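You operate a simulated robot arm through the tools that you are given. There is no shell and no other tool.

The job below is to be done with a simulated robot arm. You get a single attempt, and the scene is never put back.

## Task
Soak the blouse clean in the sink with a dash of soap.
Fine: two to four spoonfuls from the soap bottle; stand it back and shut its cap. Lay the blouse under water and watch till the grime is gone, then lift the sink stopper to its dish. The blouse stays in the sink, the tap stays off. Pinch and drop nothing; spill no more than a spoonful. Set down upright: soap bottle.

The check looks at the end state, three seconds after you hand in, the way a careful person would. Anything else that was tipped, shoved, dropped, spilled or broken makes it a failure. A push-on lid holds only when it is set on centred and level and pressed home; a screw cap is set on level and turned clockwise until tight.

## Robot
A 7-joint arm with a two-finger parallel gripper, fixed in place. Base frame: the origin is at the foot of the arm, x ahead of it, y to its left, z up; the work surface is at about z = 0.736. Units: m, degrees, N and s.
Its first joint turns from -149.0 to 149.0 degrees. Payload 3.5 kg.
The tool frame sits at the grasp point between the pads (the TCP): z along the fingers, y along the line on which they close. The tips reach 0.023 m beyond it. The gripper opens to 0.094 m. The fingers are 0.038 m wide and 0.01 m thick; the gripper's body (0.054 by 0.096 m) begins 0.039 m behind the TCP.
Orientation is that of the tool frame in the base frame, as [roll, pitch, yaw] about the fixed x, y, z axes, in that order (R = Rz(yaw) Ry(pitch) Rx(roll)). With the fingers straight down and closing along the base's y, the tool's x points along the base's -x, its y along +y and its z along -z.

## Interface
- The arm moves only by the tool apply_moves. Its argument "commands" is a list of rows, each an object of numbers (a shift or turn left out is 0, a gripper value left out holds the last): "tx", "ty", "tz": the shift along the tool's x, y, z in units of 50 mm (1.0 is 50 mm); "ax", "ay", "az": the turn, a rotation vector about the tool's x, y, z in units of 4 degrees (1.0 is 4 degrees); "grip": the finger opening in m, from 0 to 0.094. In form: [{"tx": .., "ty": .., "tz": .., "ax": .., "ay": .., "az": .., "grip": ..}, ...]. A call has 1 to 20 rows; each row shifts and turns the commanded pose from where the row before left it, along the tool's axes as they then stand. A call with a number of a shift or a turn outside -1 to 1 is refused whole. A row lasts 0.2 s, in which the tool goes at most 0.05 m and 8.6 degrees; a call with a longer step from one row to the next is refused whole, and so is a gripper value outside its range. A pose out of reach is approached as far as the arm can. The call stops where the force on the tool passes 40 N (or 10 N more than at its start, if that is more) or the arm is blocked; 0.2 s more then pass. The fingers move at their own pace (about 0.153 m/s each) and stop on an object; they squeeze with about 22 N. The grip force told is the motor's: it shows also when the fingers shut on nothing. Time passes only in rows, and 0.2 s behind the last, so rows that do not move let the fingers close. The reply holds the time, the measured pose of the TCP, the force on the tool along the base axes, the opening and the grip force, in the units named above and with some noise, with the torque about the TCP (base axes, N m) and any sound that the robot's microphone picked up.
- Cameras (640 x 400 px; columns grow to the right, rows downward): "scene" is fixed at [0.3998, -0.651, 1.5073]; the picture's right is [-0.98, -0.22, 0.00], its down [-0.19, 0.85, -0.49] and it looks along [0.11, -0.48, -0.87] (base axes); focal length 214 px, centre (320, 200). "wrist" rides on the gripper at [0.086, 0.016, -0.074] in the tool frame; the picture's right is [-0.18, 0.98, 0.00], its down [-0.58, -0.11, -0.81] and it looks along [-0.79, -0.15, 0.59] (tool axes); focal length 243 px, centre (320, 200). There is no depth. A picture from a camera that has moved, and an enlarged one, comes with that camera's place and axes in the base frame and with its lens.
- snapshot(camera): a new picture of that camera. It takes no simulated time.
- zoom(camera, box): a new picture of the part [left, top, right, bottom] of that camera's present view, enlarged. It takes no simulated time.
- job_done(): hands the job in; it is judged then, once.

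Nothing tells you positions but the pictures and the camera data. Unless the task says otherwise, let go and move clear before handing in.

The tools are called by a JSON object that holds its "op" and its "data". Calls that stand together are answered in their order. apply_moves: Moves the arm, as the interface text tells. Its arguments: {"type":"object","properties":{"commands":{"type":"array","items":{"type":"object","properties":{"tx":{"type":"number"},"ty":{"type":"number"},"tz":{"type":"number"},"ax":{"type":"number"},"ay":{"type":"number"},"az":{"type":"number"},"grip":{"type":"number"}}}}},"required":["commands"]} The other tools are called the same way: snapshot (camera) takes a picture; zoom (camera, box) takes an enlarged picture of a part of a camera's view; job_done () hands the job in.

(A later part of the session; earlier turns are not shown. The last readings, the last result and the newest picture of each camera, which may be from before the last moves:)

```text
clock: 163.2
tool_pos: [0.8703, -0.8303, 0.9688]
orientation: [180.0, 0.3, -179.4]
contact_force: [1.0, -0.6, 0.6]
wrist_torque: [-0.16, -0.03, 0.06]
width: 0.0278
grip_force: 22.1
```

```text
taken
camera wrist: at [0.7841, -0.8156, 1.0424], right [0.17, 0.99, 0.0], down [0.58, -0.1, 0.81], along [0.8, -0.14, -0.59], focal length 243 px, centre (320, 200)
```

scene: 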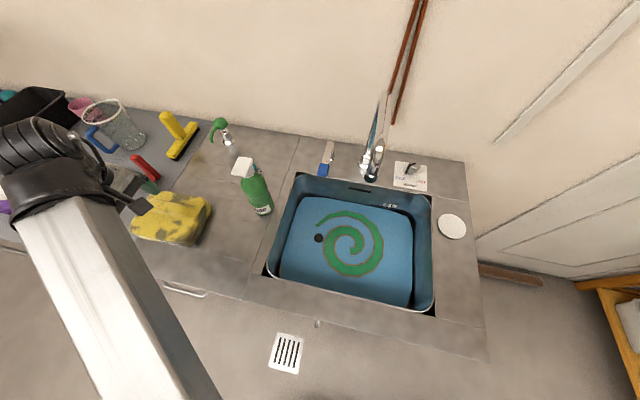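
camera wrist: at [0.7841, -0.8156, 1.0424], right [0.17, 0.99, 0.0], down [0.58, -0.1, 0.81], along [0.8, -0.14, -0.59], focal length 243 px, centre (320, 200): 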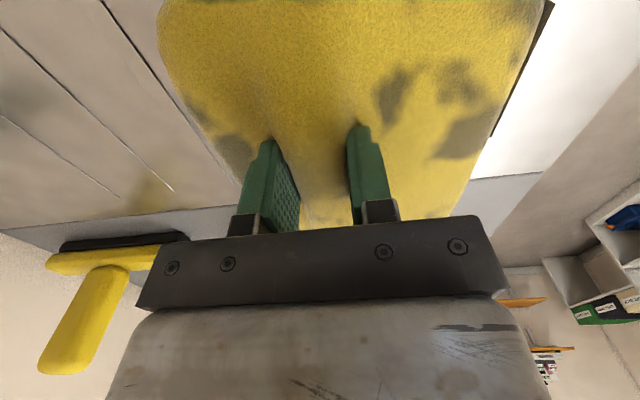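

Gripped the ridge at 28 mm. Lifting gently.

{"op": "apply_moves", "data": {"commands": [{"tz": -0.1}, {"tz": -0.2}, {"tz": -0.3}]}}

{"op": "snapshot", "data": {"camera": "wrist"}}

{"op": "zoom", "data": {"camera": "scene", "box": [100, 150, 280, 290]}}

```text
clock: 163.9
tool_pos: [0.8697, -0.8296, 0.9976]
orientation: [179.9, 0.1, -179.3]
contact_force: [-0.5, 1.1, -2.5]
wrist_torque: [-0.02, 0.08, 0.0]
width: 0.0279
grip_force: 21.9
```

```text
taken
camera wrist: at [0.7845, -0.8153, 1.0726], right [0.17, 0.99, 0.0], down [0.58, -0.1, 0.81], along [0.8, -0.14, -0.59], focal length 243 px, centre (320, 200)
```

wrist: 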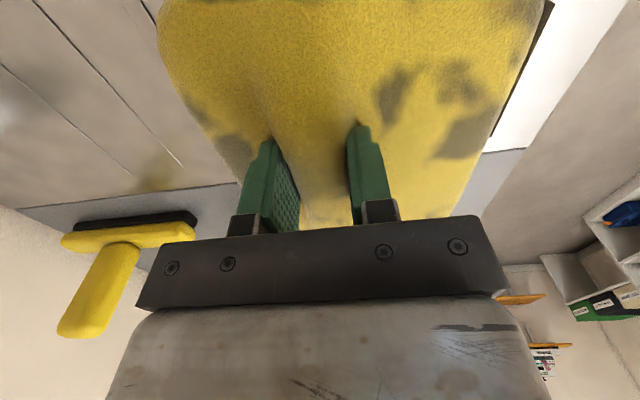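

```text
2.86 times, centred on (190, 220) of scene
camera zoom: at [0.3998, -0.651, 1.5073], right [-0.98, -0.22, 0.0], down [-0.19, 0.85, -0.49], along [0.11, -0.48, -0.87], focal length 613 px, centre (691, 143)
```

zoom: 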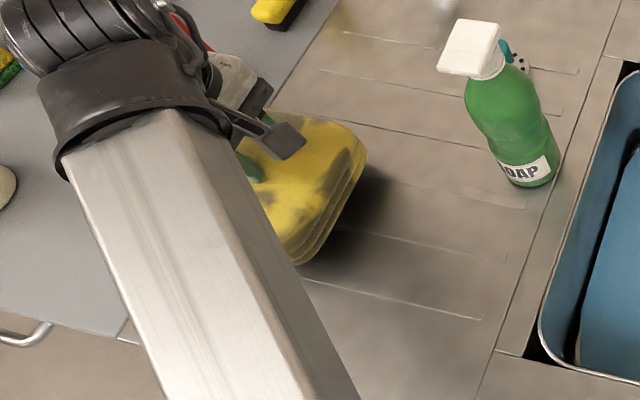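

The blouse is lifted (about 2.5 N). I'll carry it around the front of the bottle and over the sink.

{"op": "apply_moves", "data": {"commands": [{"tz": -0.5}, {"tz": -0.6}, {"tx": 0.4, "ty": 0.25}, {"tx": 0.6, "ty": 0.35}, {"tx": 0.7, "ty": 0.4}, {"tx": 0.7, "ty": 0.4}, {"tx": 0.7, "ty": 0.4}, {"tx": 0.7}, {"tx": 0.7}, {"tx": 0.7}]}}

{"op": "snapshot", "data": {"camera": "scene"}}

{"op": "snapshot", "data": {"camera": "wrist"}}

```text
clock: 166.2
tool_pos: [0.609, -0.7436, 1.0527]
orientation: [179.9, 0.2, -179.2]
contact_force: [-0.7, -0.3, -1.2]
wrist_torque: [-0.06, 0.05, -0.01]
width: 0.0278
grip_force: 21.9
```

```text
taken
```

scene: 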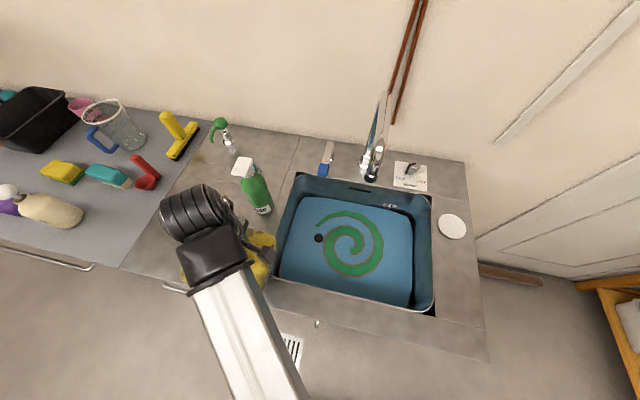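

```text
taken
camera wrist: at [0.5227, -0.7288, 1.1257], right [0.17, 0.99, 0.0], down [0.58, -0.1, 0.81], along [0.8, -0.14, -0.59], focal length 243 px, centre (320, 200)
```

wrist: 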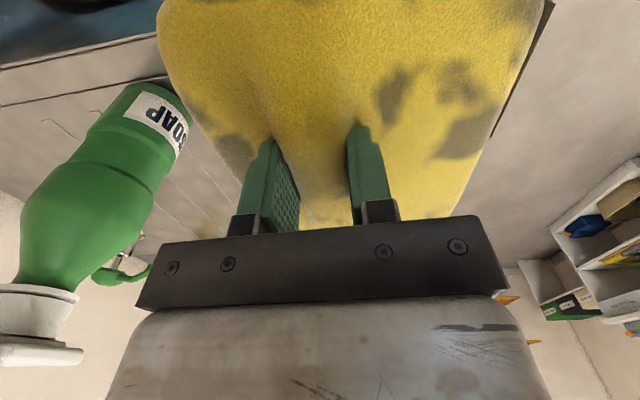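

{"op": "apply_moves", "data": {"commands": [{"tx": 0.7}, {"tx": 0.7}, {"tx": 0.7}, {"tx": 0.7}, {"tx": 0.6}, {"tx": 0.7, "ty": -0.4}, {"tx": 0.7, "ty": -0.5}, {"tx": 0.7, "ty": -0.5}, {"tx": 0.7, "ty": -0.5}, {"tx": 0.7, "ty": -0.45}, {"tx": 0.2}]}}

{"op": "snapshot", "data": {"camera": "scene"}}

{"op": "snapshot", "data": {"camera": "wrist"}}

```text
clock: 168.6
tool_pos: [0.2556, -0.8648, 1.0509]
orientation: [179.9, 0.2, -179.3]
contact_force: [-0.8, 0.4, -2.7]
wrist_torque: [-0.02, 0.06, 0.01]
width: 0.028
grip_force: 21.8
```

```text
taken
```

scene: 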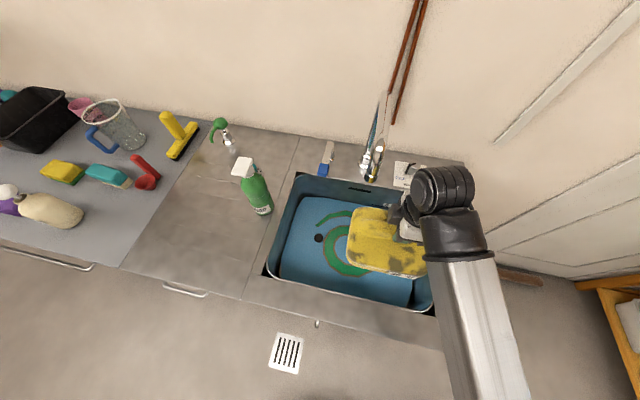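

```text
taken
camera wrist: at [0.1687, -0.8513, 1.1247], right [0.17, 0.99, 0.0], down [0.58, -0.1, 0.81], along [0.8, -0.14, -0.59], focal length 243 px, centre (320, 200)
```

wrist: 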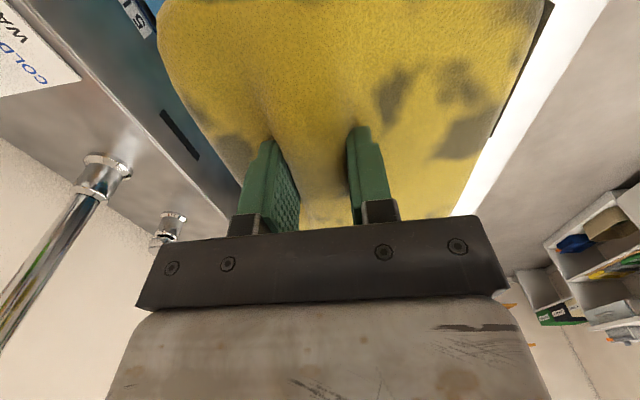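

Over the sink. I shift 2 cm left of the wall for clearance, then lower toward the water.

{"op": "apply_moves", "data": {"commands": [{"tx": -0.4}, {"tz": 0.6}, {"tz": 0.8}, {"tz": 0.8}, {"tz": 0.8}, {"tz": 0.6}]}}

{"op": "snapshot", "data": {"camera": "scene"}}

{"op": "snapshot", "data": {"camera": "wrist"}}

```text
clock: 169.9
tool_pos: [0.2766, -0.8643, 0.8707]
orientation: [179.8, 0.2, -179.3]
contact_force: [0.4, -1.2, -1.5]
wrist_torque: [-0.02, 0.05, -0.02]
width: 0.0277
grip_force: 22.4
```

```text
taken
```

scene: 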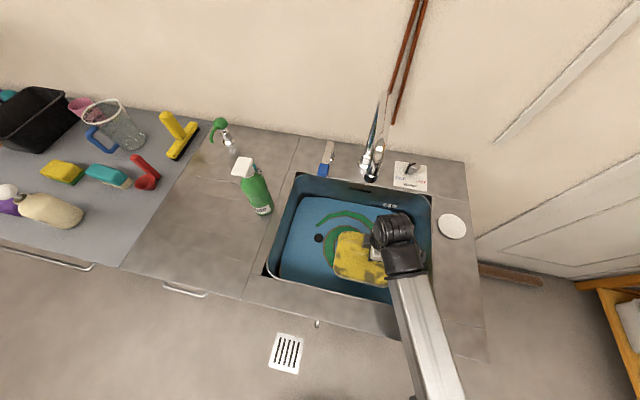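

```text
taken
camera wrist: at [0.1897, -0.8501, 0.944], right [0.17, 0.99, 0.0], down [0.58, -0.1, 0.81], along [0.8, -0.14, -0.59], focal length 243 px, centre (320, 200)
```

wrist: 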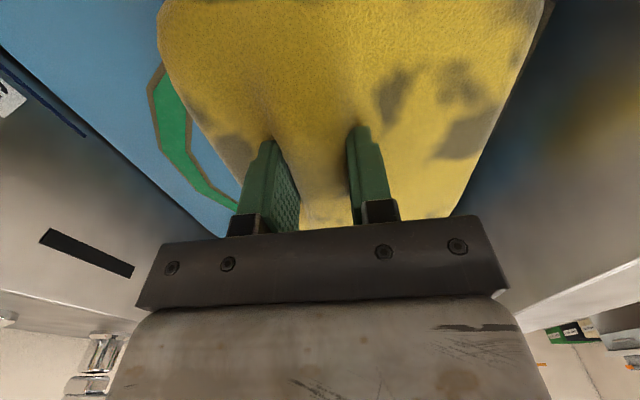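

{"op": "apply_moves", "data": {"commands": [{"tz": 0.3}, {"tz": 0.3}, {"tz": 0.3}]}}

{"op": "apply_moves", "data": {"commands": [{"tz": 0.1}, {"tz": 0.06}]}}

{"op": "apply_moves", "data": {"commands": [{"tz": 0.06}]}}

{"op": "zoom", "data": {"camera": "scene", "box": [250, 150, 450, 310]}}

```text
clock: 170.8
tool_pos: [0.2769, -0.8649, 0.8252]
orientation: [180.0, 0.3, -179.4]
contact_force: [0.0, -1.2, -2.9]
wrist_torque: [-0.03, 0.01, 0.03]
width: 0.0278
grip_force: 22.1
```

```text
clock: 171.3
tool_pos: [0.2763, -0.8647, 0.8174]
orientation: [179.9, 0.2, -179.2]
contact_force: [-0.2, 0.4, -1.0]
wrist_torque: [-0.02, 0.04, -0.02]
width: 0.0278
grip_force: 21.9
```

```text
clock: 171.8
tool_pos: [0.2763, -0.8635, 0.8148]
orientation: [179.8, 0.2, -179.3]
contact_force: [-0.2, -0.4, -3.5]
wrist_torque: [-0.03, 0.04, 0.03]
width: 0.028
grip_force: 22.2
```

```text
2.50 times, centred on (350, 230) of scene
camera zoom: at [0.3998, -0.651, 1.5073], right [-0.98, -0.22, 0.0], down [-0.19, 0.85, -0.49], along [0.11, -0.48, -0.87], focal length 536 px, centre (245, 125)
```

zoom: 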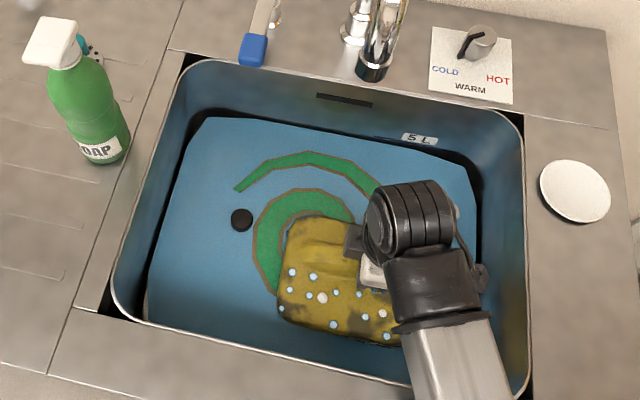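

Soap bubbles appear on the blouse – it's already soaking. Lowering further to the sink floor.

{"op": "apply_moves", "data": {"commands": [{"tz": 0.06}]}}

{"op": "apply_moves", "data": {"commands": [{"tz": 0.06}]}}

{"op": "apply_moves", "data": {"commands": [{"tz": 0.04}]}}

{"op": "zoom", "data": {"camera": "scene", "box": [250, 150, 450, 310]}}

{"op": "snapshot", "data": {"camera": "wrist"}}

```text
clock: 172.2
tool_pos: [0.276, -0.8652, 0.8121]
orientation: [179.9, 0.2, -179.3]
contact_force: [-0.6, 0.3, -3.2]
wrist_torque: [-0.03, 0.09, -0.02]
width: 0.0278
grip_force: 22.1
```

```text
clock: 172.6
tool_pos: [0.2772, -0.8652, 0.8081]
orientation: [179.9, 0.3, -179.3]
contact_force: [0.5, -0.5, -2.3]
wrist_torque: [-0.11, 0.08, 0.0]
width: 0.0279
grip_force: 22.3
```

```text
clock: 172.9
tool_pos: [0.2774, -0.8663, 0.8073]
orientation: [179.9, 0.2, -179.4]
contact_force: [-0.7, 0.0, -2.8]
wrist_torque: [-0.03, 0.1, 0.02]
width: 0.0279
grip_force: 22.2
```

```text
2.50 times, centred on (350, 230) of scene
camera zoom: at [0.3998, -0.651, 1.5073], right [-0.98, -0.22, 0.0], down [-0.19, 0.85, -0.49], along [0.11, -0.48, -0.87], focal length 536 px, centre (245, 125)
```

zoom: 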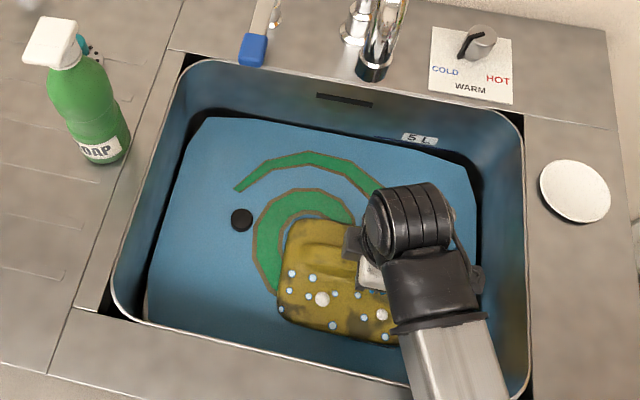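

```text
taken
camera wrist: at [0.19, -0.8507, 0.8808], right [0.17, 0.99, 0.0], down [0.58, -0.1, 0.81], along [0.8, -0.14, -0.59], focal length 243 px, centre (320, 200)
```

wrist: 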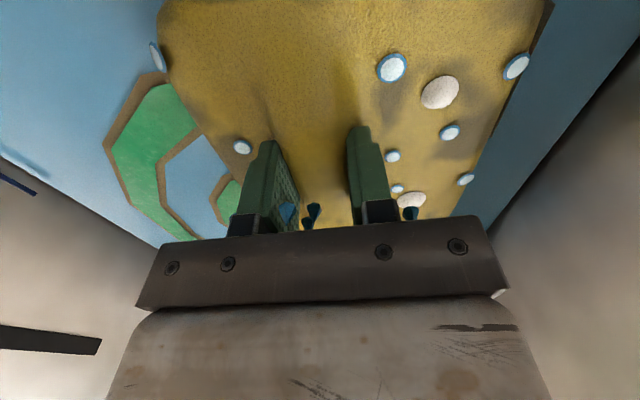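

{"op": "apply_moves", "data": {"commands": [{"tz": 0.04}]}}

{"op": "apply_moves", "data": {"commands": [{"tz": 0.04}]}}

```text
clock: 173.3
tool_pos: [0.277, -0.8655, 0.8054]
orientation: [179.9, 0.3, -179.4]
contact_force: [0.8, -0.9, -2.9]
wrist_torque: [-0.02, 0.07, -0.02]
width: 0.0281
grip_force: 22.2
```

```text
clock: 173.8
tool_pos: [0.2764, -0.8649, 0.8047]
orientation: [-180.0, 0.2, -179.2]
contact_force: [-1.1, 0.3, 15.2]
wrist_torque: [0.24, -0.25, 0.02]
width: 0.028
grip_force: 22.4
```

The blouse rests on the sink floor. Ease up slightly, open, and withdraw upward.

{"op": "apply_moves", "data": {"commands": [{"tz": -0.03}, {}]}}

{"op": "apply_moves", "data": {"commands": [{"grip": 0.04}, {"grip": 0.06}, {"grip": 0.08}, {}]}}

{"op": "apply_moves", "data": {"commands": [{"tz": -0.2}, {"tz": -0.4}, {"tz": -0.7}, {"tz": -0.8}, {"tz": -0.8}, {"tz": -0.8}, {"tz": -0.8}]}}

{"op": "zoom", "data": {"camera": "scene", "box": [250, 150, 450, 310]}}

{"op": "snapshot", "data": {"camera": "wrist"}}

```text
clock: 174.3
tool_pos: [0.2765, -0.8652, 0.8034]
orientation: [179.9, 0.3, -179.2]
contact_force: [-1.4, 0.4, 0.7]
wrist_torque: [-0.21, -0.17, 0.02]
width: 0.0278
grip_force: 22.3
```

```text
clock: 175.3
tool_pos: [0.2767, -0.8652, 0.8047]
orientation: [179.9, 0.3, -179.3]
contact_force: [-0.4, 0.5, 0.7]
wrist_torque: [-0.01, -0.02, -0.01]
width: 0.0799
grip_force: 0.1
```

```text
clock: 176.9
tool_pos: [0.2758, -0.8658, 1.0297]
orientation: [179.9, 0.2, -179.3]
contact_force: [0.5, 0.6, 0.7]
wrist_torque: [0.0, 0.01, 0.0]
width: 0.0802
grip_force: 0.1
```

```text
2.50 times, centred on (350, 230) of scene
camera zoom: at [0.3998, -0.651, 1.5073], right [-0.98, -0.22, 0.0], down [-0.19, 0.85, -0.49], along [0.11, -0.48, -0.87], focal length 536 px, centre (245, 125)
```

zoom: 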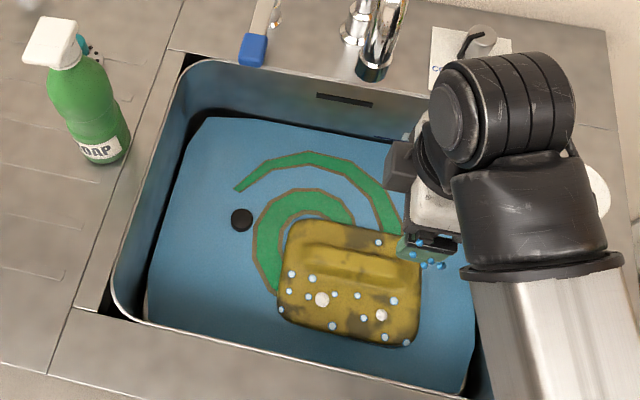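

```text
taken
camera wrist: at [0.1895, -0.8506, 1.1037], right [0.17, 0.99, 0.0], down [0.58, -0.1, 0.81], along [0.8, -0.14, -0.59], focal length 243 px, centre (320, 200)
```

wrist: 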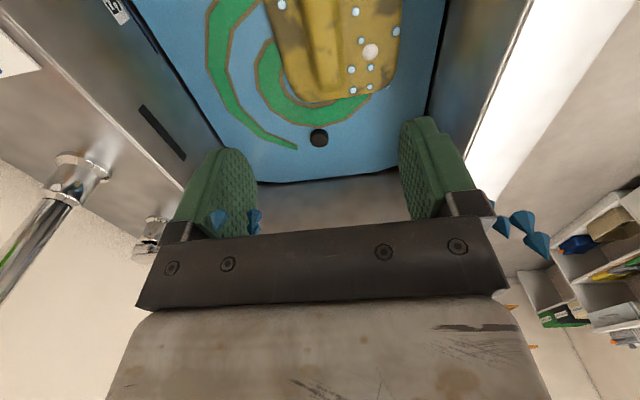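

The blouse lies in the water with bubbles on it; the gripper drips, so I stay above the sink. Let me look closely at the grime.

{"op": "zoom", "data": {"camera": "scene", "box": [320, 225, 410, 295]}}

{"op": "apply_moves", "data": {"commands": [{}, {}, {}, {}, {}, {}, {}, {}, {}, {}]}}

{"op": "zoom", "data": {"camera": "scene", "box": [320, 225, 410, 295]}}

{"op": "snapshot", "data": {"camera": "wrist"}}

```text
5.71 times, centred on (365, 260) of scene
camera zoom: at [0.3998, -0.651, 1.5073], right [-0.98, -0.22, 0.0], down [-0.19, 0.85, -0.49], along [0.11, -0.48, -0.87], focal length 1226 px, centre (63, -143)
```

zoom: 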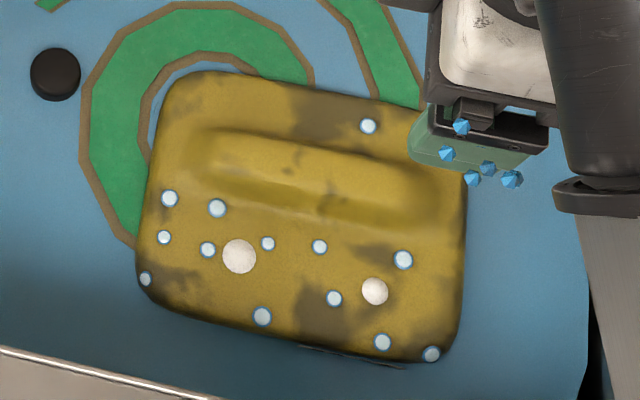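

```text
clock: 179.2
tool_pos: [0.2757, -0.8646, 1.0292]
orientation: [180.0, 0.2, -179.2]
contact_force: [1.0, 0.4, -1.0]
wrist_torque: [-0.01, 0.04, 0.02]
width: 0.0803
grip_force: 0.2
```

```text
5.71 times, centred on (365, 260) of scene
camera zoom: at [0.3998, -0.651, 1.5073], right [-0.98, -0.22, 0.0], down [-0.19, 0.85, -0.49], along [0.11, -0.48, -0.87], focal length 1226 px, centre (63, -143)
```

zoom: 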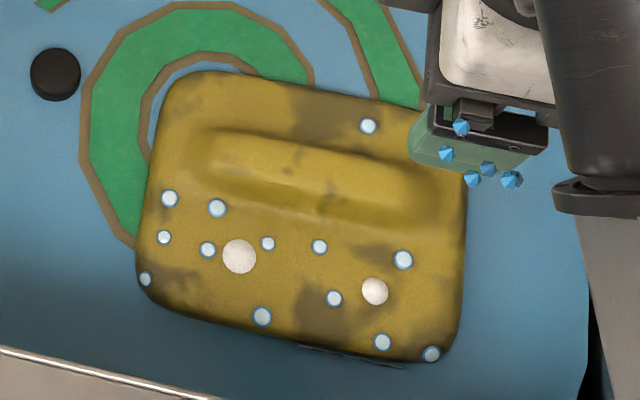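

```text
taken
camera wrist: at [0.1895, -0.8505, 1.1034], right [0.17, 0.99, 0.0], down [0.58, -0.1, 0.81], along [0.8, -0.14, -0.59], focal length 243 px, centre (320, 200)
```

wrist: 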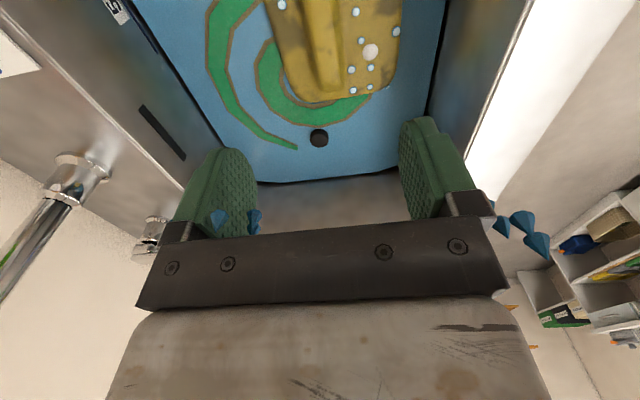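

{"op": "apply_moves", "data": {"commands": [{}, {}, {}, {}, {}, {}, {}, {}, {}, {}, {}, {}, {}, {}, {}, {}, {}, {}, {}, {}]}}

{"op": "apply_moves", "data": {"commands": [{}, {}, {}, {}, {}, {}, {}, {}, {}, {}, {}, {}, {}, {}, {}, {}, {}, {}, {}, {}]}}

{"op": "zoom", "data": {"camera": "scene", "box": [320, 225, 410, 295]}}

```text
clock: 183.3
tool_pos: [0.2755, -0.8662, 1.0288]
orientation: [179.9, 0.1, -179.3]
contact_force: [0.9, -0.4, 0.0]
wrist_torque: [0.04, -0.03, 0.04]
width: 0.0798
grip_force: 0.0
```

```text
clock: 187.6
tool_pos: [0.276, -0.865, 1.0296]
orientation: [179.8, 0.2, -179.2]
contact_force: [-0.5, -0.2, -0.3]
wrist_torque: [-0.02, 0.0, -0.01]
width: 0.0799
grip_force: 0.1
```

```text
5.71 times, centred on (365, 260) of scene
camera zoom: at [0.3998, -0.651, 1.5073], right [-0.98, -0.22, 0.0], down [-0.19, 0.85, -0.49], along [0.11, -0.48, -0.87], focal length 1226 px, centre (63, -143)
```

zoom: 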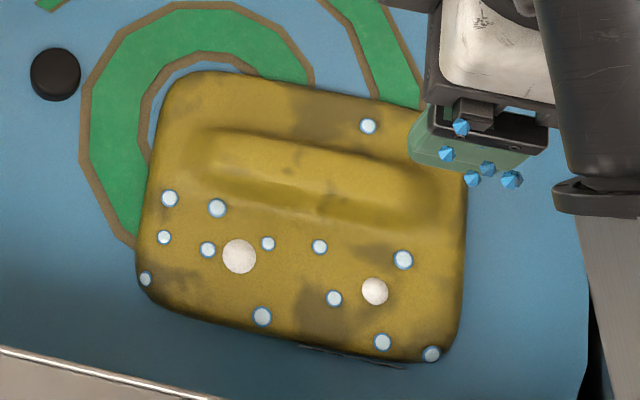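

The grime patches are visibly fading. I keep waiting above the sink.

{"op": "apply_moves", "data": {"commands": [{}, {}, {}, {}, {}, {}, {}, {}, {}, {}, {}, {}, {}, {}, {}, {}, {}, {}, {}, {}]}}

{"op": "apply_moves", "data": {"commands": [{}, {}, {}, {}, {}, {}, {}, {}, {}, {}, {}, {}, {}, {}, {}, {}, {}, {}, {}, {}]}}

{"op": "apply_moves", "data": {"commands": [{}, {}, {}, {}, {}, {}, {}, {}, {}, {}, {}, {}, {}, {}, {}, {}, {}, {}, {}, {}]}}

{"op": "apply_moves", "data": {"commands": [{}, {}, {}, {}, {}, {}, {}, {}, {}, {}, {}, {}, {}, {}, {}, {}, {}, {}, {}, {}]}}

{"op": "zoom", "data": {"camera": "scene", "box": [320, 225, 410, 295]}}

{"op": "snapshot", "data": {"camera": "wrist"}}

```text
clock: 191.8
tool_pos: [0.2776, -0.8652, 1.03]
orientation: [179.9, 0.3, -179.4]
contact_force: [0.2, -0.3, 0.2]
wrist_torque: [-0.01, -0.03, 0.0]
width: 0.0798
grip_force: 0.2
```

```text
clock: 195.9
tool_pos: [0.2763, -0.8649, 1.0289]
orientation: [179.9, 0.3, -179.3]
contact_force: [0.6, -0.1, 0.6]
wrist_torque: [0.0, -0.02, -0.01]
width: 0.0798
grip_force: 0.0
```

```text
clock: 200.2
tool_pos: [0.2758, -0.8653, 1.0294]
orientation: [179.9, 0.2, -179.4]
contact_force: [-0.8, -0.7, 1.2]
wrist_torque: [0.01, 0.0, -0.02]
width: 0.0799
grip_force: 0.1
```

```text
clock: 204.3
tool_pos: [0.2762, -0.8658, 1.0301]
orientation: [179.9, 0.2, -179.3]
contact_force: [0.8, 0.1, 0.2]
wrist_torque: [-0.03, 0.07, 0.01]
width: 0.0798
grip_force: 0.0
```

```text
5.71 times, centred on (365, 260) of scene
camera zoom: at [0.3998, -0.651, 1.5073], right [-0.98, -0.22, 0.0], down [-0.19, 0.85, -0.49], along [0.11, -0.48, -0.87], focal length 1226 px, centre (63, -143)
```

zoom: 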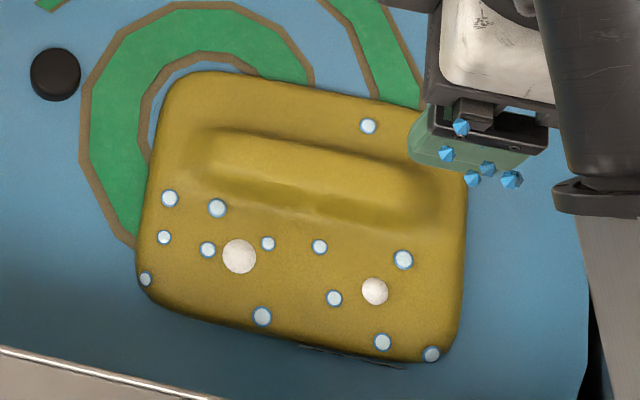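

```text
taken
camera wrist: at [0.1895, -0.8505, 1.1034], right [0.17, 0.99, 0.0], down [0.58, -0.1, 0.81], along [0.8, -0.14, -0.59], focal length 243 px, centre (320, 200)
```

wrist: 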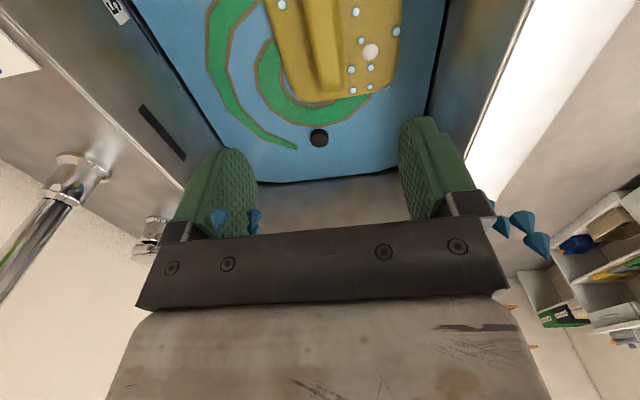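

The blouse looks uniformly clean now; it keeps soaking while I put the bottle back. I move away from the tap and reorient the tool for the bottle.

{"op": "apply_moves", "data": {"commands": [{"ty": 0.5, "tz": -0.3}, {"ty": 0.5, "tz": -0.5}, {"ty": 0.5, "tz": -0.6}, {"tx": -0.7, "ty": 0.45, "tz": -0.2}, {"tx": -0.7, "ty": 0.45, "tz": -0.2}, {"tx": -0.7, "ty": 0.45}, {"tx": -0.7, "ty": 0.45}, {"tx": -0.7, "ty": 0.45}, {"tx": -0.7, "ty": 0.45}, {"tx": -0.7, "ty": 0.3}, {"tx": -0.7}, {"tx": -0.7}]}}

{"op": "apply_moves", "data": {"commands": [{"az": -1, "grip": 0.094}, {"az": -1}, {"az": -1}, {"az": -1}, {"az": -1}, {"az": -1}, {"az": -1}, {"az": -1}, {"az": -1}, {"az": -1}, {"az": -1}, {"az": -1}, {"az": -1}, {"az": -1}, {"az": -1}, {"az": -1}, {"az": -1}, {"az": -1}, {"az": -1}, {"az": -1}]}}

{"op": "apply_moves", "data": {"commands": [{"az": -1}, {"az": -1}, {"az": -0.3}]}}

{"op": "snapshot", "data": {"camera": "scene"}}

```text
clock: 206.9
tool_pos: [0.5869, -0.6361, 1.1211]
orientation: [180.0, 0.2, -179.4]
contact_force: [0.1, -0.2, -1.1]
wrist_torque: [0.0, 0.01, -0.01]
width: 0.0798
grip_force: 0.0
```

```text
clock: 211.2
tool_pos: [0.5886, -0.6357, 1.1212]
orientation: [-179.9, 0.2, -99.1]
contact_force: [-0.7, 0.5, 0.4]
wrist_torque: [0.01, 0.0, 0.03]
width: 0.0939
grip_force: 0.1
```

```text
clock: 211.9
tool_pos: [0.5873, -0.6353, 1.1199]
orientation: [-179.8, 0.1, -90.2]
contact_force: [0.6, 0.6, 0.3]
wrist_torque: [0.03, 0.0, 0.0]
width: 0.0939
grip_force: 0.1
```

```text
taken
```

scene: 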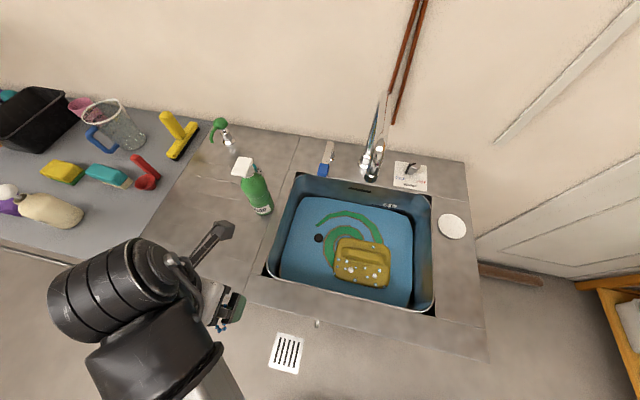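

{"op": "apply_moves", "data": {"commands": [{"ay": 1}, {"ay": 1}, {"ay": 1}, {"ay": 1}, {"ay": 1}, {"ay": 1}, {"ay": 1}, {"ay": 1}, {"ay": 1}, {"ay": 1}, {"ay": 1}, {"ay": 1}, {"ay": 1}, {"ay": 1}, {"ay": 1}, {"ay": 1}, {"ay": 1}, {"ay": 1}, {"ay": 1}, {"ay": 1}]}}

{"op": "apply_moves", "data": {"commands": [{"ay": 1}, {"ay": 1}, {"ay": 0.5}]}}

{"op": "snapshot", "data": {"camera": "wrist"}}

```text
clock: 216.2
tool_pos: [0.5874, -0.636, 1.1231]
orientation: [-178.3, -79.9, -91.8]
contact_force: [-0.6, 0.0, -0.5]
wrist_torque: [0.01, -0.03, -0.02]
width: 0.0939
grip_force: 0.0
```

```text
clock: 216.9
tool_pos: [0.5875, -0.6358, 1.1218]
orientation: [-94.3, -89.8, -175.7]
contact_force: [0.0, -0.1, 0.8]
wrist_torque: [0.0, 0.0, -0.02]
width: 0.094
grip_force: 0.1
```

```text
taken
camera wrist: at [0.5717, -0.5621, 1.2076], right [-0.98, 0.0, -0.19], down [0.11, 0.81, -0.58], along [0.15, -0.59, -0.79], focal length 243 px, centre (320, 200)
```

wrist: 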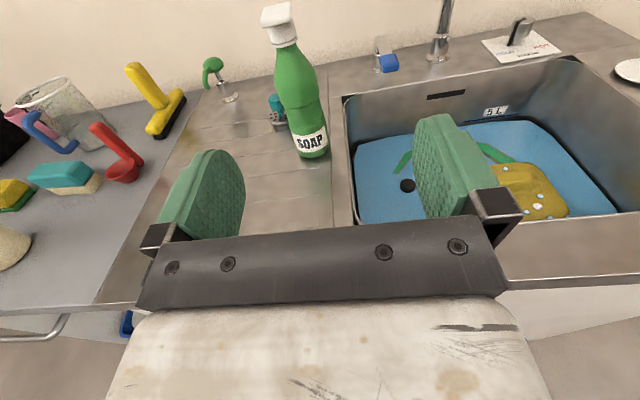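

{"op": "apply_moves", "data": {"commands": [{"ty": -0.54}, {"ty": -0.54}, {"tx": -0.9}, {"tx": -0.9}, {"tx": -0.9}, {"tx": -0.46}, {"tz": 0.9}, {"tz": 0.9}, {"tz": 0.9}]}}

{"op": "snapshot", "data": {"camera": "wrist"}}

```text
clock: 218.9
tool_pos: [0.6426, -0.7709, 0.9619]
orientation: [-105.4, -89.6, -164.6]
contact_force: [0.1, 0.0, 0.0]
wrist_torque: [-0.01, 0.02, 0.02]
width: 0.094
grip_force: 0.2
```

```text
taken
camera wrist: at [0.6268, -0.6969, 1.048], right [-0.98, 0.0, -0.19], down [0.11, 0.81, -0.58], along [0.15, -0.59, -0.79], focal length 243 px, centre (320, 200)
```

wrist: 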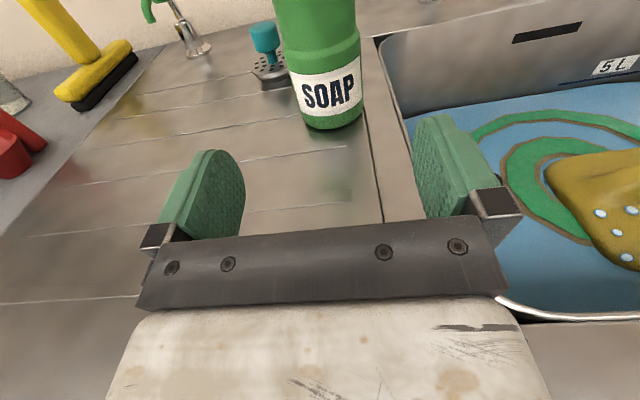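

{"op": "apply_moves", "data": {"commands": [{"tx": 0.04, "tz": 0.8}, {"tz": 0.8}, {"tz": 0.7}, {"tz": 0.5}, {"grip": 0.066}, {"grip": 0.05}, {"grip": 0.0}, {}, {}]}}

{"op": "apply_moves", "data": {"commands": [{"tx": 0.2}, {"tx": 0.4}, {"tx": 0.4}, {"tx": 0.1}]}}

{"op": "snapshot", "data": {"camera": "wrist"}}

```text
clock: 220.9
tool_pos: [0.6424, -0.91, 0.9645]
orientation: [-104.1, -89.7, -166.0]
contact_force: [-0.1, -1.2, 0.9]
wrist_torque: [-0.02, 0.01, 0.02]
width: 0.0633
grip_force: 22.0
```

```text
clock: 221.9
tool_pos: [0.6426, -0.9111, 1.0201]
orientation: [-109.6, -89.6, -160.6]
contact_force: [0.5, -0.3, -3.5]
wrist_torque: [0.0, 0.02, -0.04]
width: 0.0633
grip_force: 22.1
```

```text
taken
camera wrist: at [0.6259, -0.8373, 1.1062], right [-0.98, 0.0, -0.19], down [0.11, 0.81, -0.58], along [0.15, -0.59, -0.79], focal length 243 px, centre (320, 200)
```

wrist: 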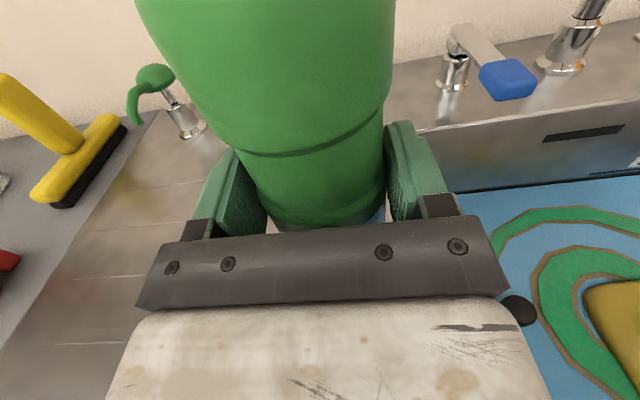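

Bottle lifted; moving it back to its original place.

{"op": "apply_moves", "data": {"commands": [{"tz": -0.6}, {"ty": -0.3, "tz": -0.7}, {"ty": -0.35, "tz": -0.7}, {"ty": -0.3, "tz": -0.58}, {}, {"tx": -0.4}, {"tx": -0.4}, {"tx": -0.2}]}}

{"op": "apply_moves", "data": {"commands": [{"tx": -0.05}, {"tx": -0.03}]}}

{"op": "apply_moves", "data": {"commands": [{"tx": -0.03}, {}]}}

```text
clock: 223.8
tool_pos: [0.6894, -0.7815, 0.9698]
orientation: [-106.0, -89.7, -164.3]
contact_force: [0.7, -0.2, -4.0]
wrist_torque: [0.03, 0.0, 0.0]
width: 0.0634
grip_force: 22.2
```

```text
clock: 224.3
tool_pos: [0.6903, -0.7824, 0.9662]
orientation: [-104.2, -89.7, -165.9]
contact_force: [-0.4, 0.8, -3.9]
wrist_torque: [0.01, -0.01, 0.02]
width: 0.0632
grip_force: 22.5
```

```text
clock: 224.9
tool_pos: [0.6902, -0.7822, 0.9642]
orientation: [-105.2, -89.6, -164.9]
contact_force: [0.4, 0.9, -3.3]
wrist_torque: [0.01, 0.01, 0.0]
width: 0.0631
grip_force: 22.0
```

{"op": "apply_moves", "data": {"commands": [{"tx": -0.02}, {}]}}

{"op": "apply_moves", "data": {"commands": [{"tx": -0.015}, {}]}}

```text
clock: 225.6
tool_pos: [0.6896, -0.7819, 0.9652]
orientation: [-85.0, -89.8, 175.1]
contact_force: [2.0, -3.1, 6.8]
wrist_torque: [-0.04, 0.14, 0.03]
width: 0.0635
grip_force: 22.4
```

```text
clock: 226.2
tool_pos: [0.6899, -0.7818, 0.9641]
orientation: [-78.2, -89.7, 168.1]
contact_force: [4.2, -6.4, 19.0]
wrist_torque: [-0.08, -0.02, 0.01]
width: 0.0632
grip_force: 22.0
```

Standing on the counter; ease off and release.

{"op": "apply_moves", "data": {"commands": [{"tx": 0.025}, {}]}}

{"op": "apply_moves", "data": {"commands": [{"grip": 0.07}, {"grip": 0.08}, {"grip": 0.094}, {}, {"tz": -0.4}, {"tz": -0.8}, {"tz": -0.9}, {"tz": -0.9}]}}

{"op": "snapshot", "data": {"camera": "wrist"}}

{"op": "snapshot", "data": {"camera": "scene"}}

{"op": "zoom", "data": {"camera": "scene", "box": [165, 180, 255, 260]}}

```text
clock: 226.8
tool_pos: [0.6903, -0.7826, 0.9641]
orientation: [-108.6, -89.7, -161.4]
contact_force: [2.6, -3.5, 9.5]
wrist_torque: [-0.41, 0.04, 0.1]
width: 0.0634
grip_force: 21.7
```

```text
clock: 228.6
tool_pos: [0.6878, -0.6326, 0.9663]
orientation: [-100.4, -89.8, -169.9]
contact_force: [-0.9, 0.0, -0.4]
wrist_torque: [-0.02, -0.01, 0.0]
width: 0.0938
grip_force: 0.1
```

```text
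taken
camera wrist: at [0.6722, -0.5583, 1.0518], right [-0.98, 0.0, -0.19], down [0.11, 0.81, -0.58], along [0.15, -0.59, -0.79], focal length 243 px, centre (320, 200)
```

wrist: 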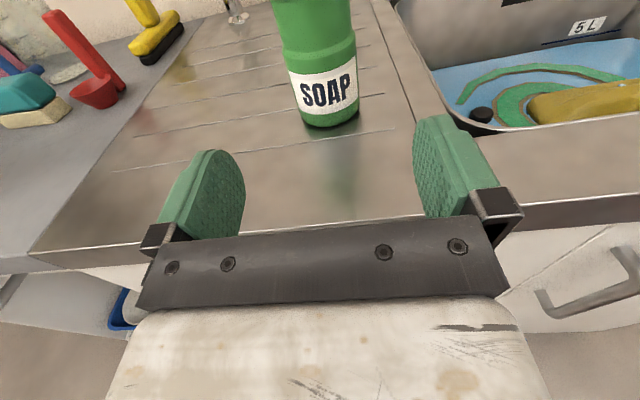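

```text
taken
```

scene: 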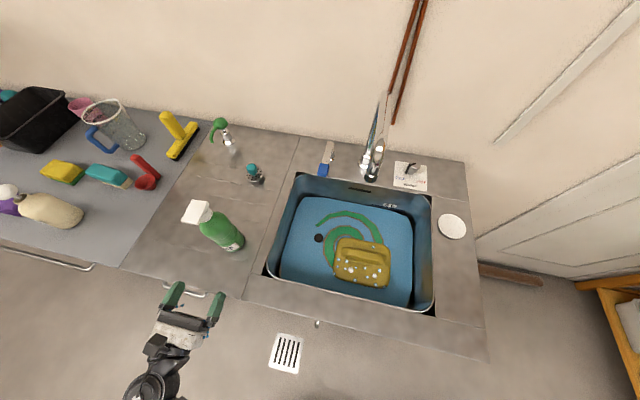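

```text
5.00 times, centred on (210, 220) of scene
camera zoom: at [0.3998, -0.651, 1.5073], right [-0.98, -0.22, 0.0], down [-0.19, 0.85, -0.49], along [0.11, -0.48, -0.87], focal length 1072 px, centre (870, 100)
```

zoom: 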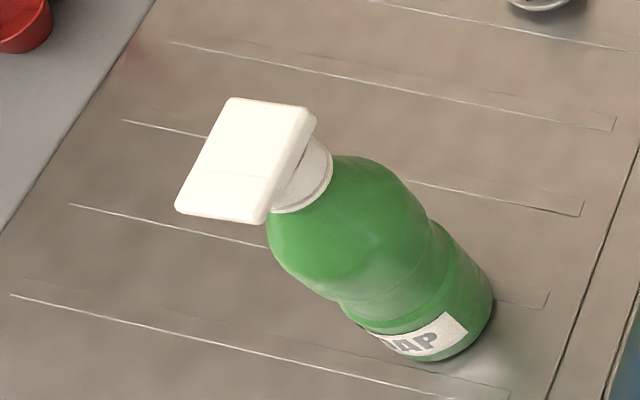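

The bottle is back in place. I check the lid closely against its original look.

{"op": "zoom", "data": {"camera": "scene", "box": [175, 190, 215, 230]}}

{"op": "zoom", "data": {"camera": "scene", "box": [320, 225, 410, 295]}}

```text
10.00 times, centred on (195, 210) of scene
camera zoom: at [0.3998, -0.651, 1.5073], right [-0.98, -0.22, 0.0], down [-0.19, 0.85, -0.49], along [0.11, -0.48, -0.87], focal length 2145 px, centre (1570, 100)
```

zoom: 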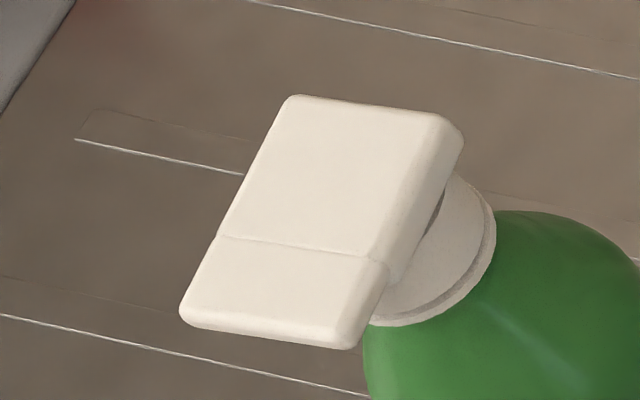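

```text
5.71 times, centred on (365, 260) of scene
camera zoom: at [0.3998, -0.651, 1.5073], right [-0.98, -0.22, 0.0], down [-0.19, 0.85, -0.49], along [0.11, -0.48, -0.87], focal length 1226 px, centre (63, -143)
```

zoom: 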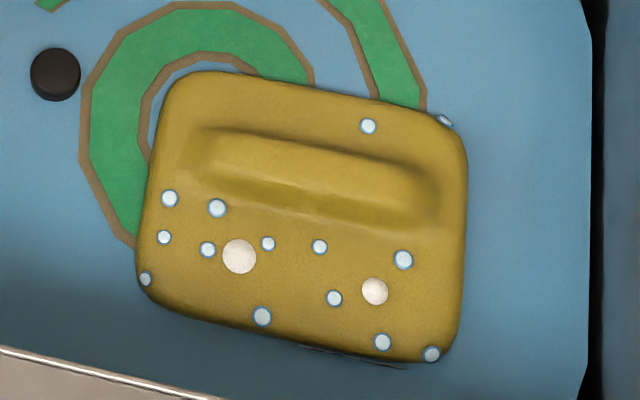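

Cap shut, bottle in place, blouse clean. Next the stopper: I raise, turn the tool straight down with yaw 180°, and move over the black knob.

{"op": "apply_moves", "data": {"commands": [{"tx": 0.9}, {"tx": 0.9}, {"tx": 0.9}, {"tx": 0.5}, {"ay": -1}, {"ay": -1}, {"ay": -1}, {"ay": -1}, {"ay": -1}, {"ay": -1}, {"ay": -1}, {"ay": -1}, {"ay": -1}, {"ay": -1}, {"ay": -1}, {"ay": -1}, {"ay": -1}, {"ay": -1}, {"ay": -1}, {"ay": -1}]}}

{"op": "apply_moves", "data": {"commands": [{"ay": -1}, {"ay": -1}, {"ay": -1}, {"ay": -1}, {"ay": -1}, {"ay": -1}, {"ay": -0.5}, {"az": 1}, {"az": 1}, {"az": 1}, {"az": 1}, {"az": 1}, {"az": 1}, {"az": 1}, {"az": 1}, {"az": 1}, {"az": 1}, {"az": 1}]}}

{"op": "apply_moves", "data": {"commands": [{"az": 1}, {"az": 1}, {"az": 1}, {"az": 1}, {"az": 1}, {"az": 1}, {"az": 1}, {"az": 1}, {"az": 1}, {"az": 1}, {"az": 1}, {"az": 0.5}]}}

```text
clock: 232.8
tool_pos: [0.6897, -0.6326, 1.1244]
orientation: [-179.7, -25.9, -90.2]
contact_force: [1.2, 0.3, 0.2]
wrist_torque: [-0.01, -0.01, -0.03]
width: 0.0939
grip_force: 0.1
```

```text
clock: 236.6
tool_pos: [0.689, -0.6325, 1.1248]
orientation: [-179.9, 0.3, -134.2]
contact_force: [0.2, -0.1, 0.2]
wrist_torque: [0.01, 0.0, -0.01]
width: 0.0941
grip_force: 0.0
```

```text
clock: 239.2
tool_pos: [0.6897, -0.6331, 1.1238]
orientation: [179.9, 0.2, 179.8]
contact_force: [-1.5, 0.6, 0.8]
wrist_torque: [0.01, 0.0, 0.0]
width: 0.0939
grip_force: 0.1
```

{"op": "apply_moves", "data": {"commands": [{"tx": 0.8}, {"tx": 0.8}, {"tx": 0.8, "ty": -0.3}, {"tx": 0.8, "ty": -0.4, "tz": 0.3}, {"tx": 0.7, "ty": -0.6, "tz": 0.3}, {"tx": 0.4, "ty": -0.7, "tz": 0.3}, {"ty": -0.7, "tz": 0.3}]}}

{"op": "snapshot", "data": {"camera": "wrist"}}

{"op": "snapshot", "data": {"camera": "scene"}}

```text
clock: 240.8
tool_pos: [0.4757, -0.767, 1.0645]
orientation: [179.9, 0.2, 179.9]
contact_force: [-0.3, -1.5, -0.4]
wrist_torque: [0.0, 0.01, 0.01]
width: 0.0941
grip_force: 0.1
```

```text
taken
camera wrist: at [0.388, -0.752, 1.1385], right [0.18, 0.98, 0.0], down [0.58, -0.11, 0.81], along [0.79, -0.15, -0.59], focal length 243 px, centre (320, 200)
```

wrist: 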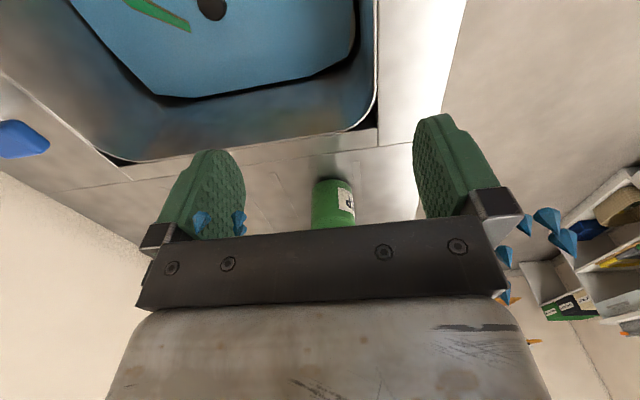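

```text
taken
```

scene: 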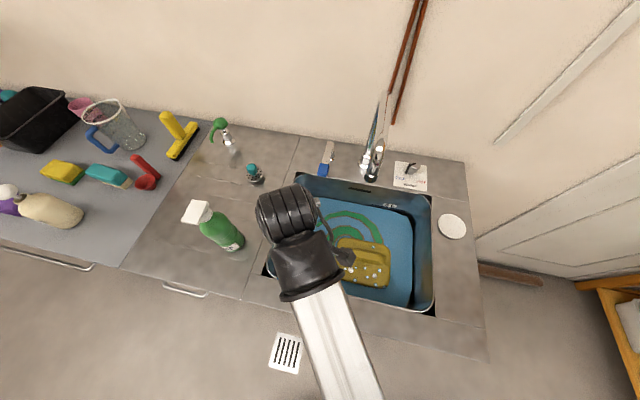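

{"op": "apply_moves", "data": {"commands": [{"tx": 0.1, "ty": -0.7}, {"tx": 0.1, "ty": -0.7}, {"tx": 0.07, "ty": -0.7}, {"ty": -0.5, "tz": 0.4}, {"tz": 0.8}, {"tz": 0.8}]}}

{"op": "snapshot", "data": {"camera": "wrist"}}

{"op": "zoom", "data": {"camera": "scene", "box": [250, 150, 450, 310]}}

```text
clock: 242.2
tool_pos: [0.4618, -0.8966, 0.963]
orientation: [179.8, 0.2, 179.8]
contact_force: [0.0, 0.2, -0.5]
wrist_torque: [-0.03, 0.02, -0.01]
width: 0.094
grip_force: 0.0
```

```text
taken
camera wrist: at [0.3744, -0.8815, 1.037], right [0.19, 0.98, 0.0], down [0.58, -0.11, 0.81], along [0.79, -0.15, -0.59], focal length 243 px, centre (320, 200)
```

wrist: 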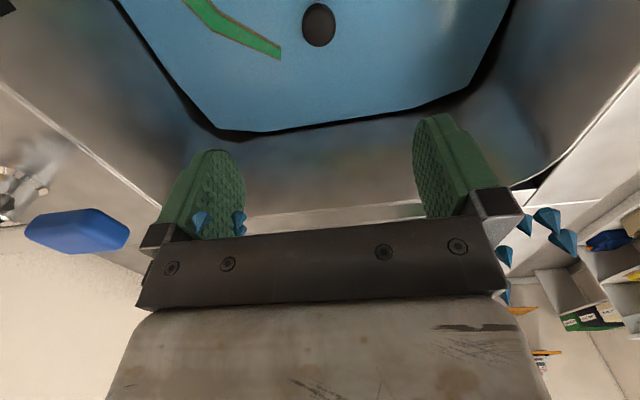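

```text
2.50 times, centred on (350, 230) of scene
camera zoom: at [0.3998, -0.651, 1.5073], right [-0.98, -0.22, 0.0], down [-0.19, 0.85, -0.49], along [0.11, -0.48, -0.87], focal length 536 px, centre (245, 125)
```

zoom: 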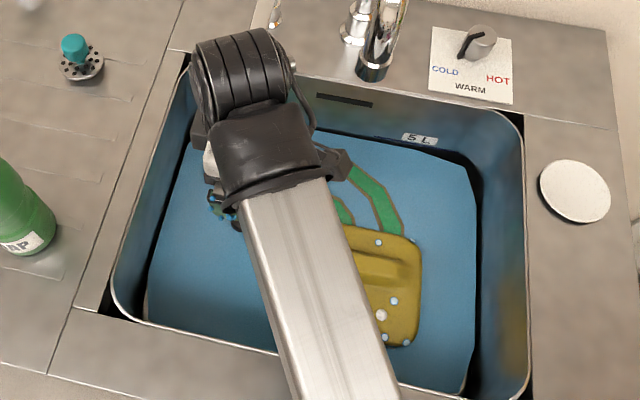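

{"op": "zoom", "data": {"camera": "wrist", "box": [270, 0, 370, 70]}}

```text
5.71 times, centred on (320, 35) of wrist
camera zoom: at [0.3744, -0.8815, 1.037], right [0.19, 0.98, 0.0], down [0.58, -0.11, 0.81], along [0.79, -0.15, -0.59], focal length 1386 px, centre (320, 1143)
```

zoom: 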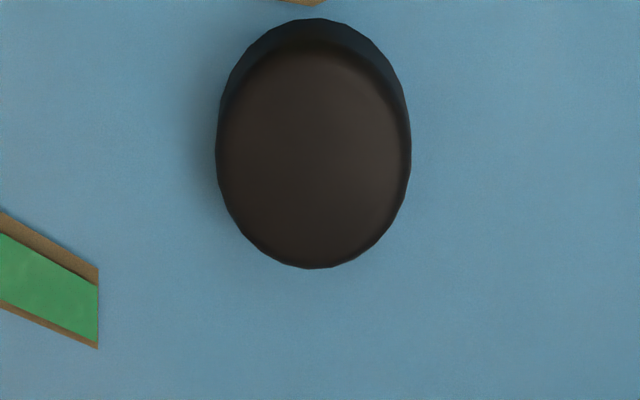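

The stopper's knob is about 31 mm across at roughly (0.459, -0.899), top at z ≈ 0.79. Descending around it.

{"op": "apply_moves", "data": {"commands": [{"tx": 0.05, "ty": -0.04, "tz": 0.8, "grip": 0.07}, {"tz": 0.8}, {"tz": 0.8}, {"tz": 0.5}]}}

{"op": "snapshot", "data": {"camera": "wrist"}}

```text
clock: 243.2
tool_pos: [0.4598, -0.8993, 0.8179]
orientation: [179.9, 0.2, 179.9]
contact_force: [0.2, -0.6, -0.1]
wrist_torque: [-0.02, 0.01, -0.02]
width: 0.07
grip_force: 0.0
```

```text
taken
camera wrist: at [0.3727, -0.8831, 0.8914], right [0.19, 0.98, 0.0], down [0.58, -0.11, 0.81], along [0.79, -0.15, -0.59], focal length 243 px, centre (320, 200)
```

wrist: 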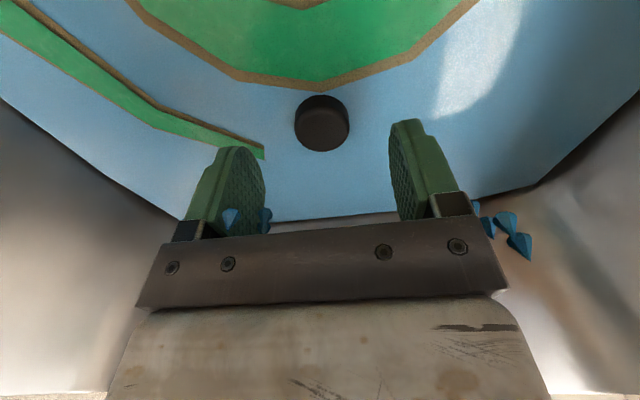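

{"op": "apply_moves", "data": {"commands": [{"tx": 0.08, "tz": 0.3}, {"tz": 0.3}]}}

{"op": "snapshot", "data": {"camera": "wrist"}}

```text
clock: 243.8
tool_pos: [0.456, -0.8981, 0.7868]
orientation: [179.8, 0.2, 179.9]
contact_force: [0.0, -0.6, -0.1]
wrist_torque: [0.02, 0.01, 0.03]
width: 0.0701
grip_force: 0.1
```

```text
taken
camera wrist: at [0.3689, -0.8827, 0.8617], right [0.19, 0.98, 0.0], down [0.58, -0.11, 0.81], along [0.79, -0.15, -0.59], focal length 243 px, centre (320, 200)
```

wrist: 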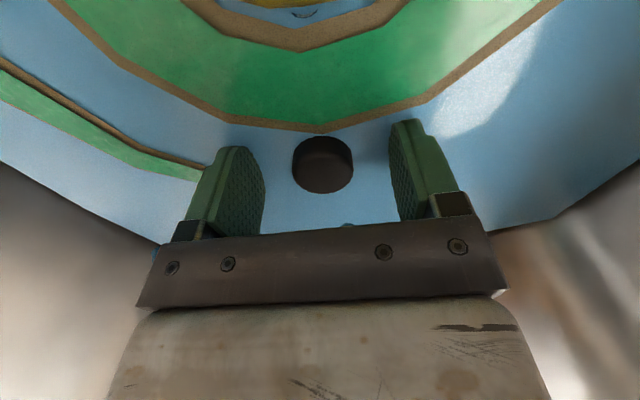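

The knob's top is at about z ≈ 0.78. A little lower, then close on it.

{"op": "apply_moves", "data": {"commands": [{"tz": 0.1}, {"tz": 0.08}]}}

{"op": "apply_moves", "data": {"commands": [{"grip": 0.05}, {"grip": 0.036}, {"grip": 0.0}, {}, {}]}}

{"op": "snapshot", "data": {"camera": "wrist"}}

```text
clock: 244.3
tool_pos: [0.4549, -0.8993, 0.7793]
orientation: [180.0, 0.2, 179.9]
contact_force: [-0.1, 0.3, -0.2]
wrist_torque: [-0.03, 0.0, 0.04]
width: 0.0699
grip_force: 0.0
```

```text
clock: 245.6
tool_pos: [0.4562, -0.8986, 0.779]
orientation: [180.0, 0.3, 179.9]
contact_force: [-0.3, 1.4, 0.4]
wrist_torque: [0.0, -0.01, 0.02]
width: 0.0309
grip_force: 22.1
```

```text
taken
camera wrist: at [0.3689, -0.883, 0.8532], right [0.19, 0.98, 0.0], down [0.58, -0.11, 0.81], along [0.79, -0.15, -0.59], focal length 243 px, centre (320, 200)
```

wrist: 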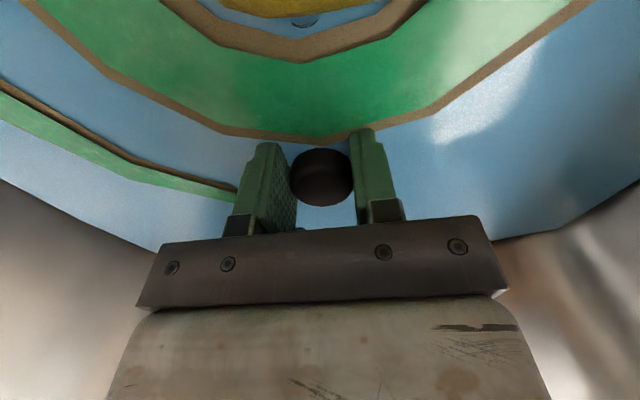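

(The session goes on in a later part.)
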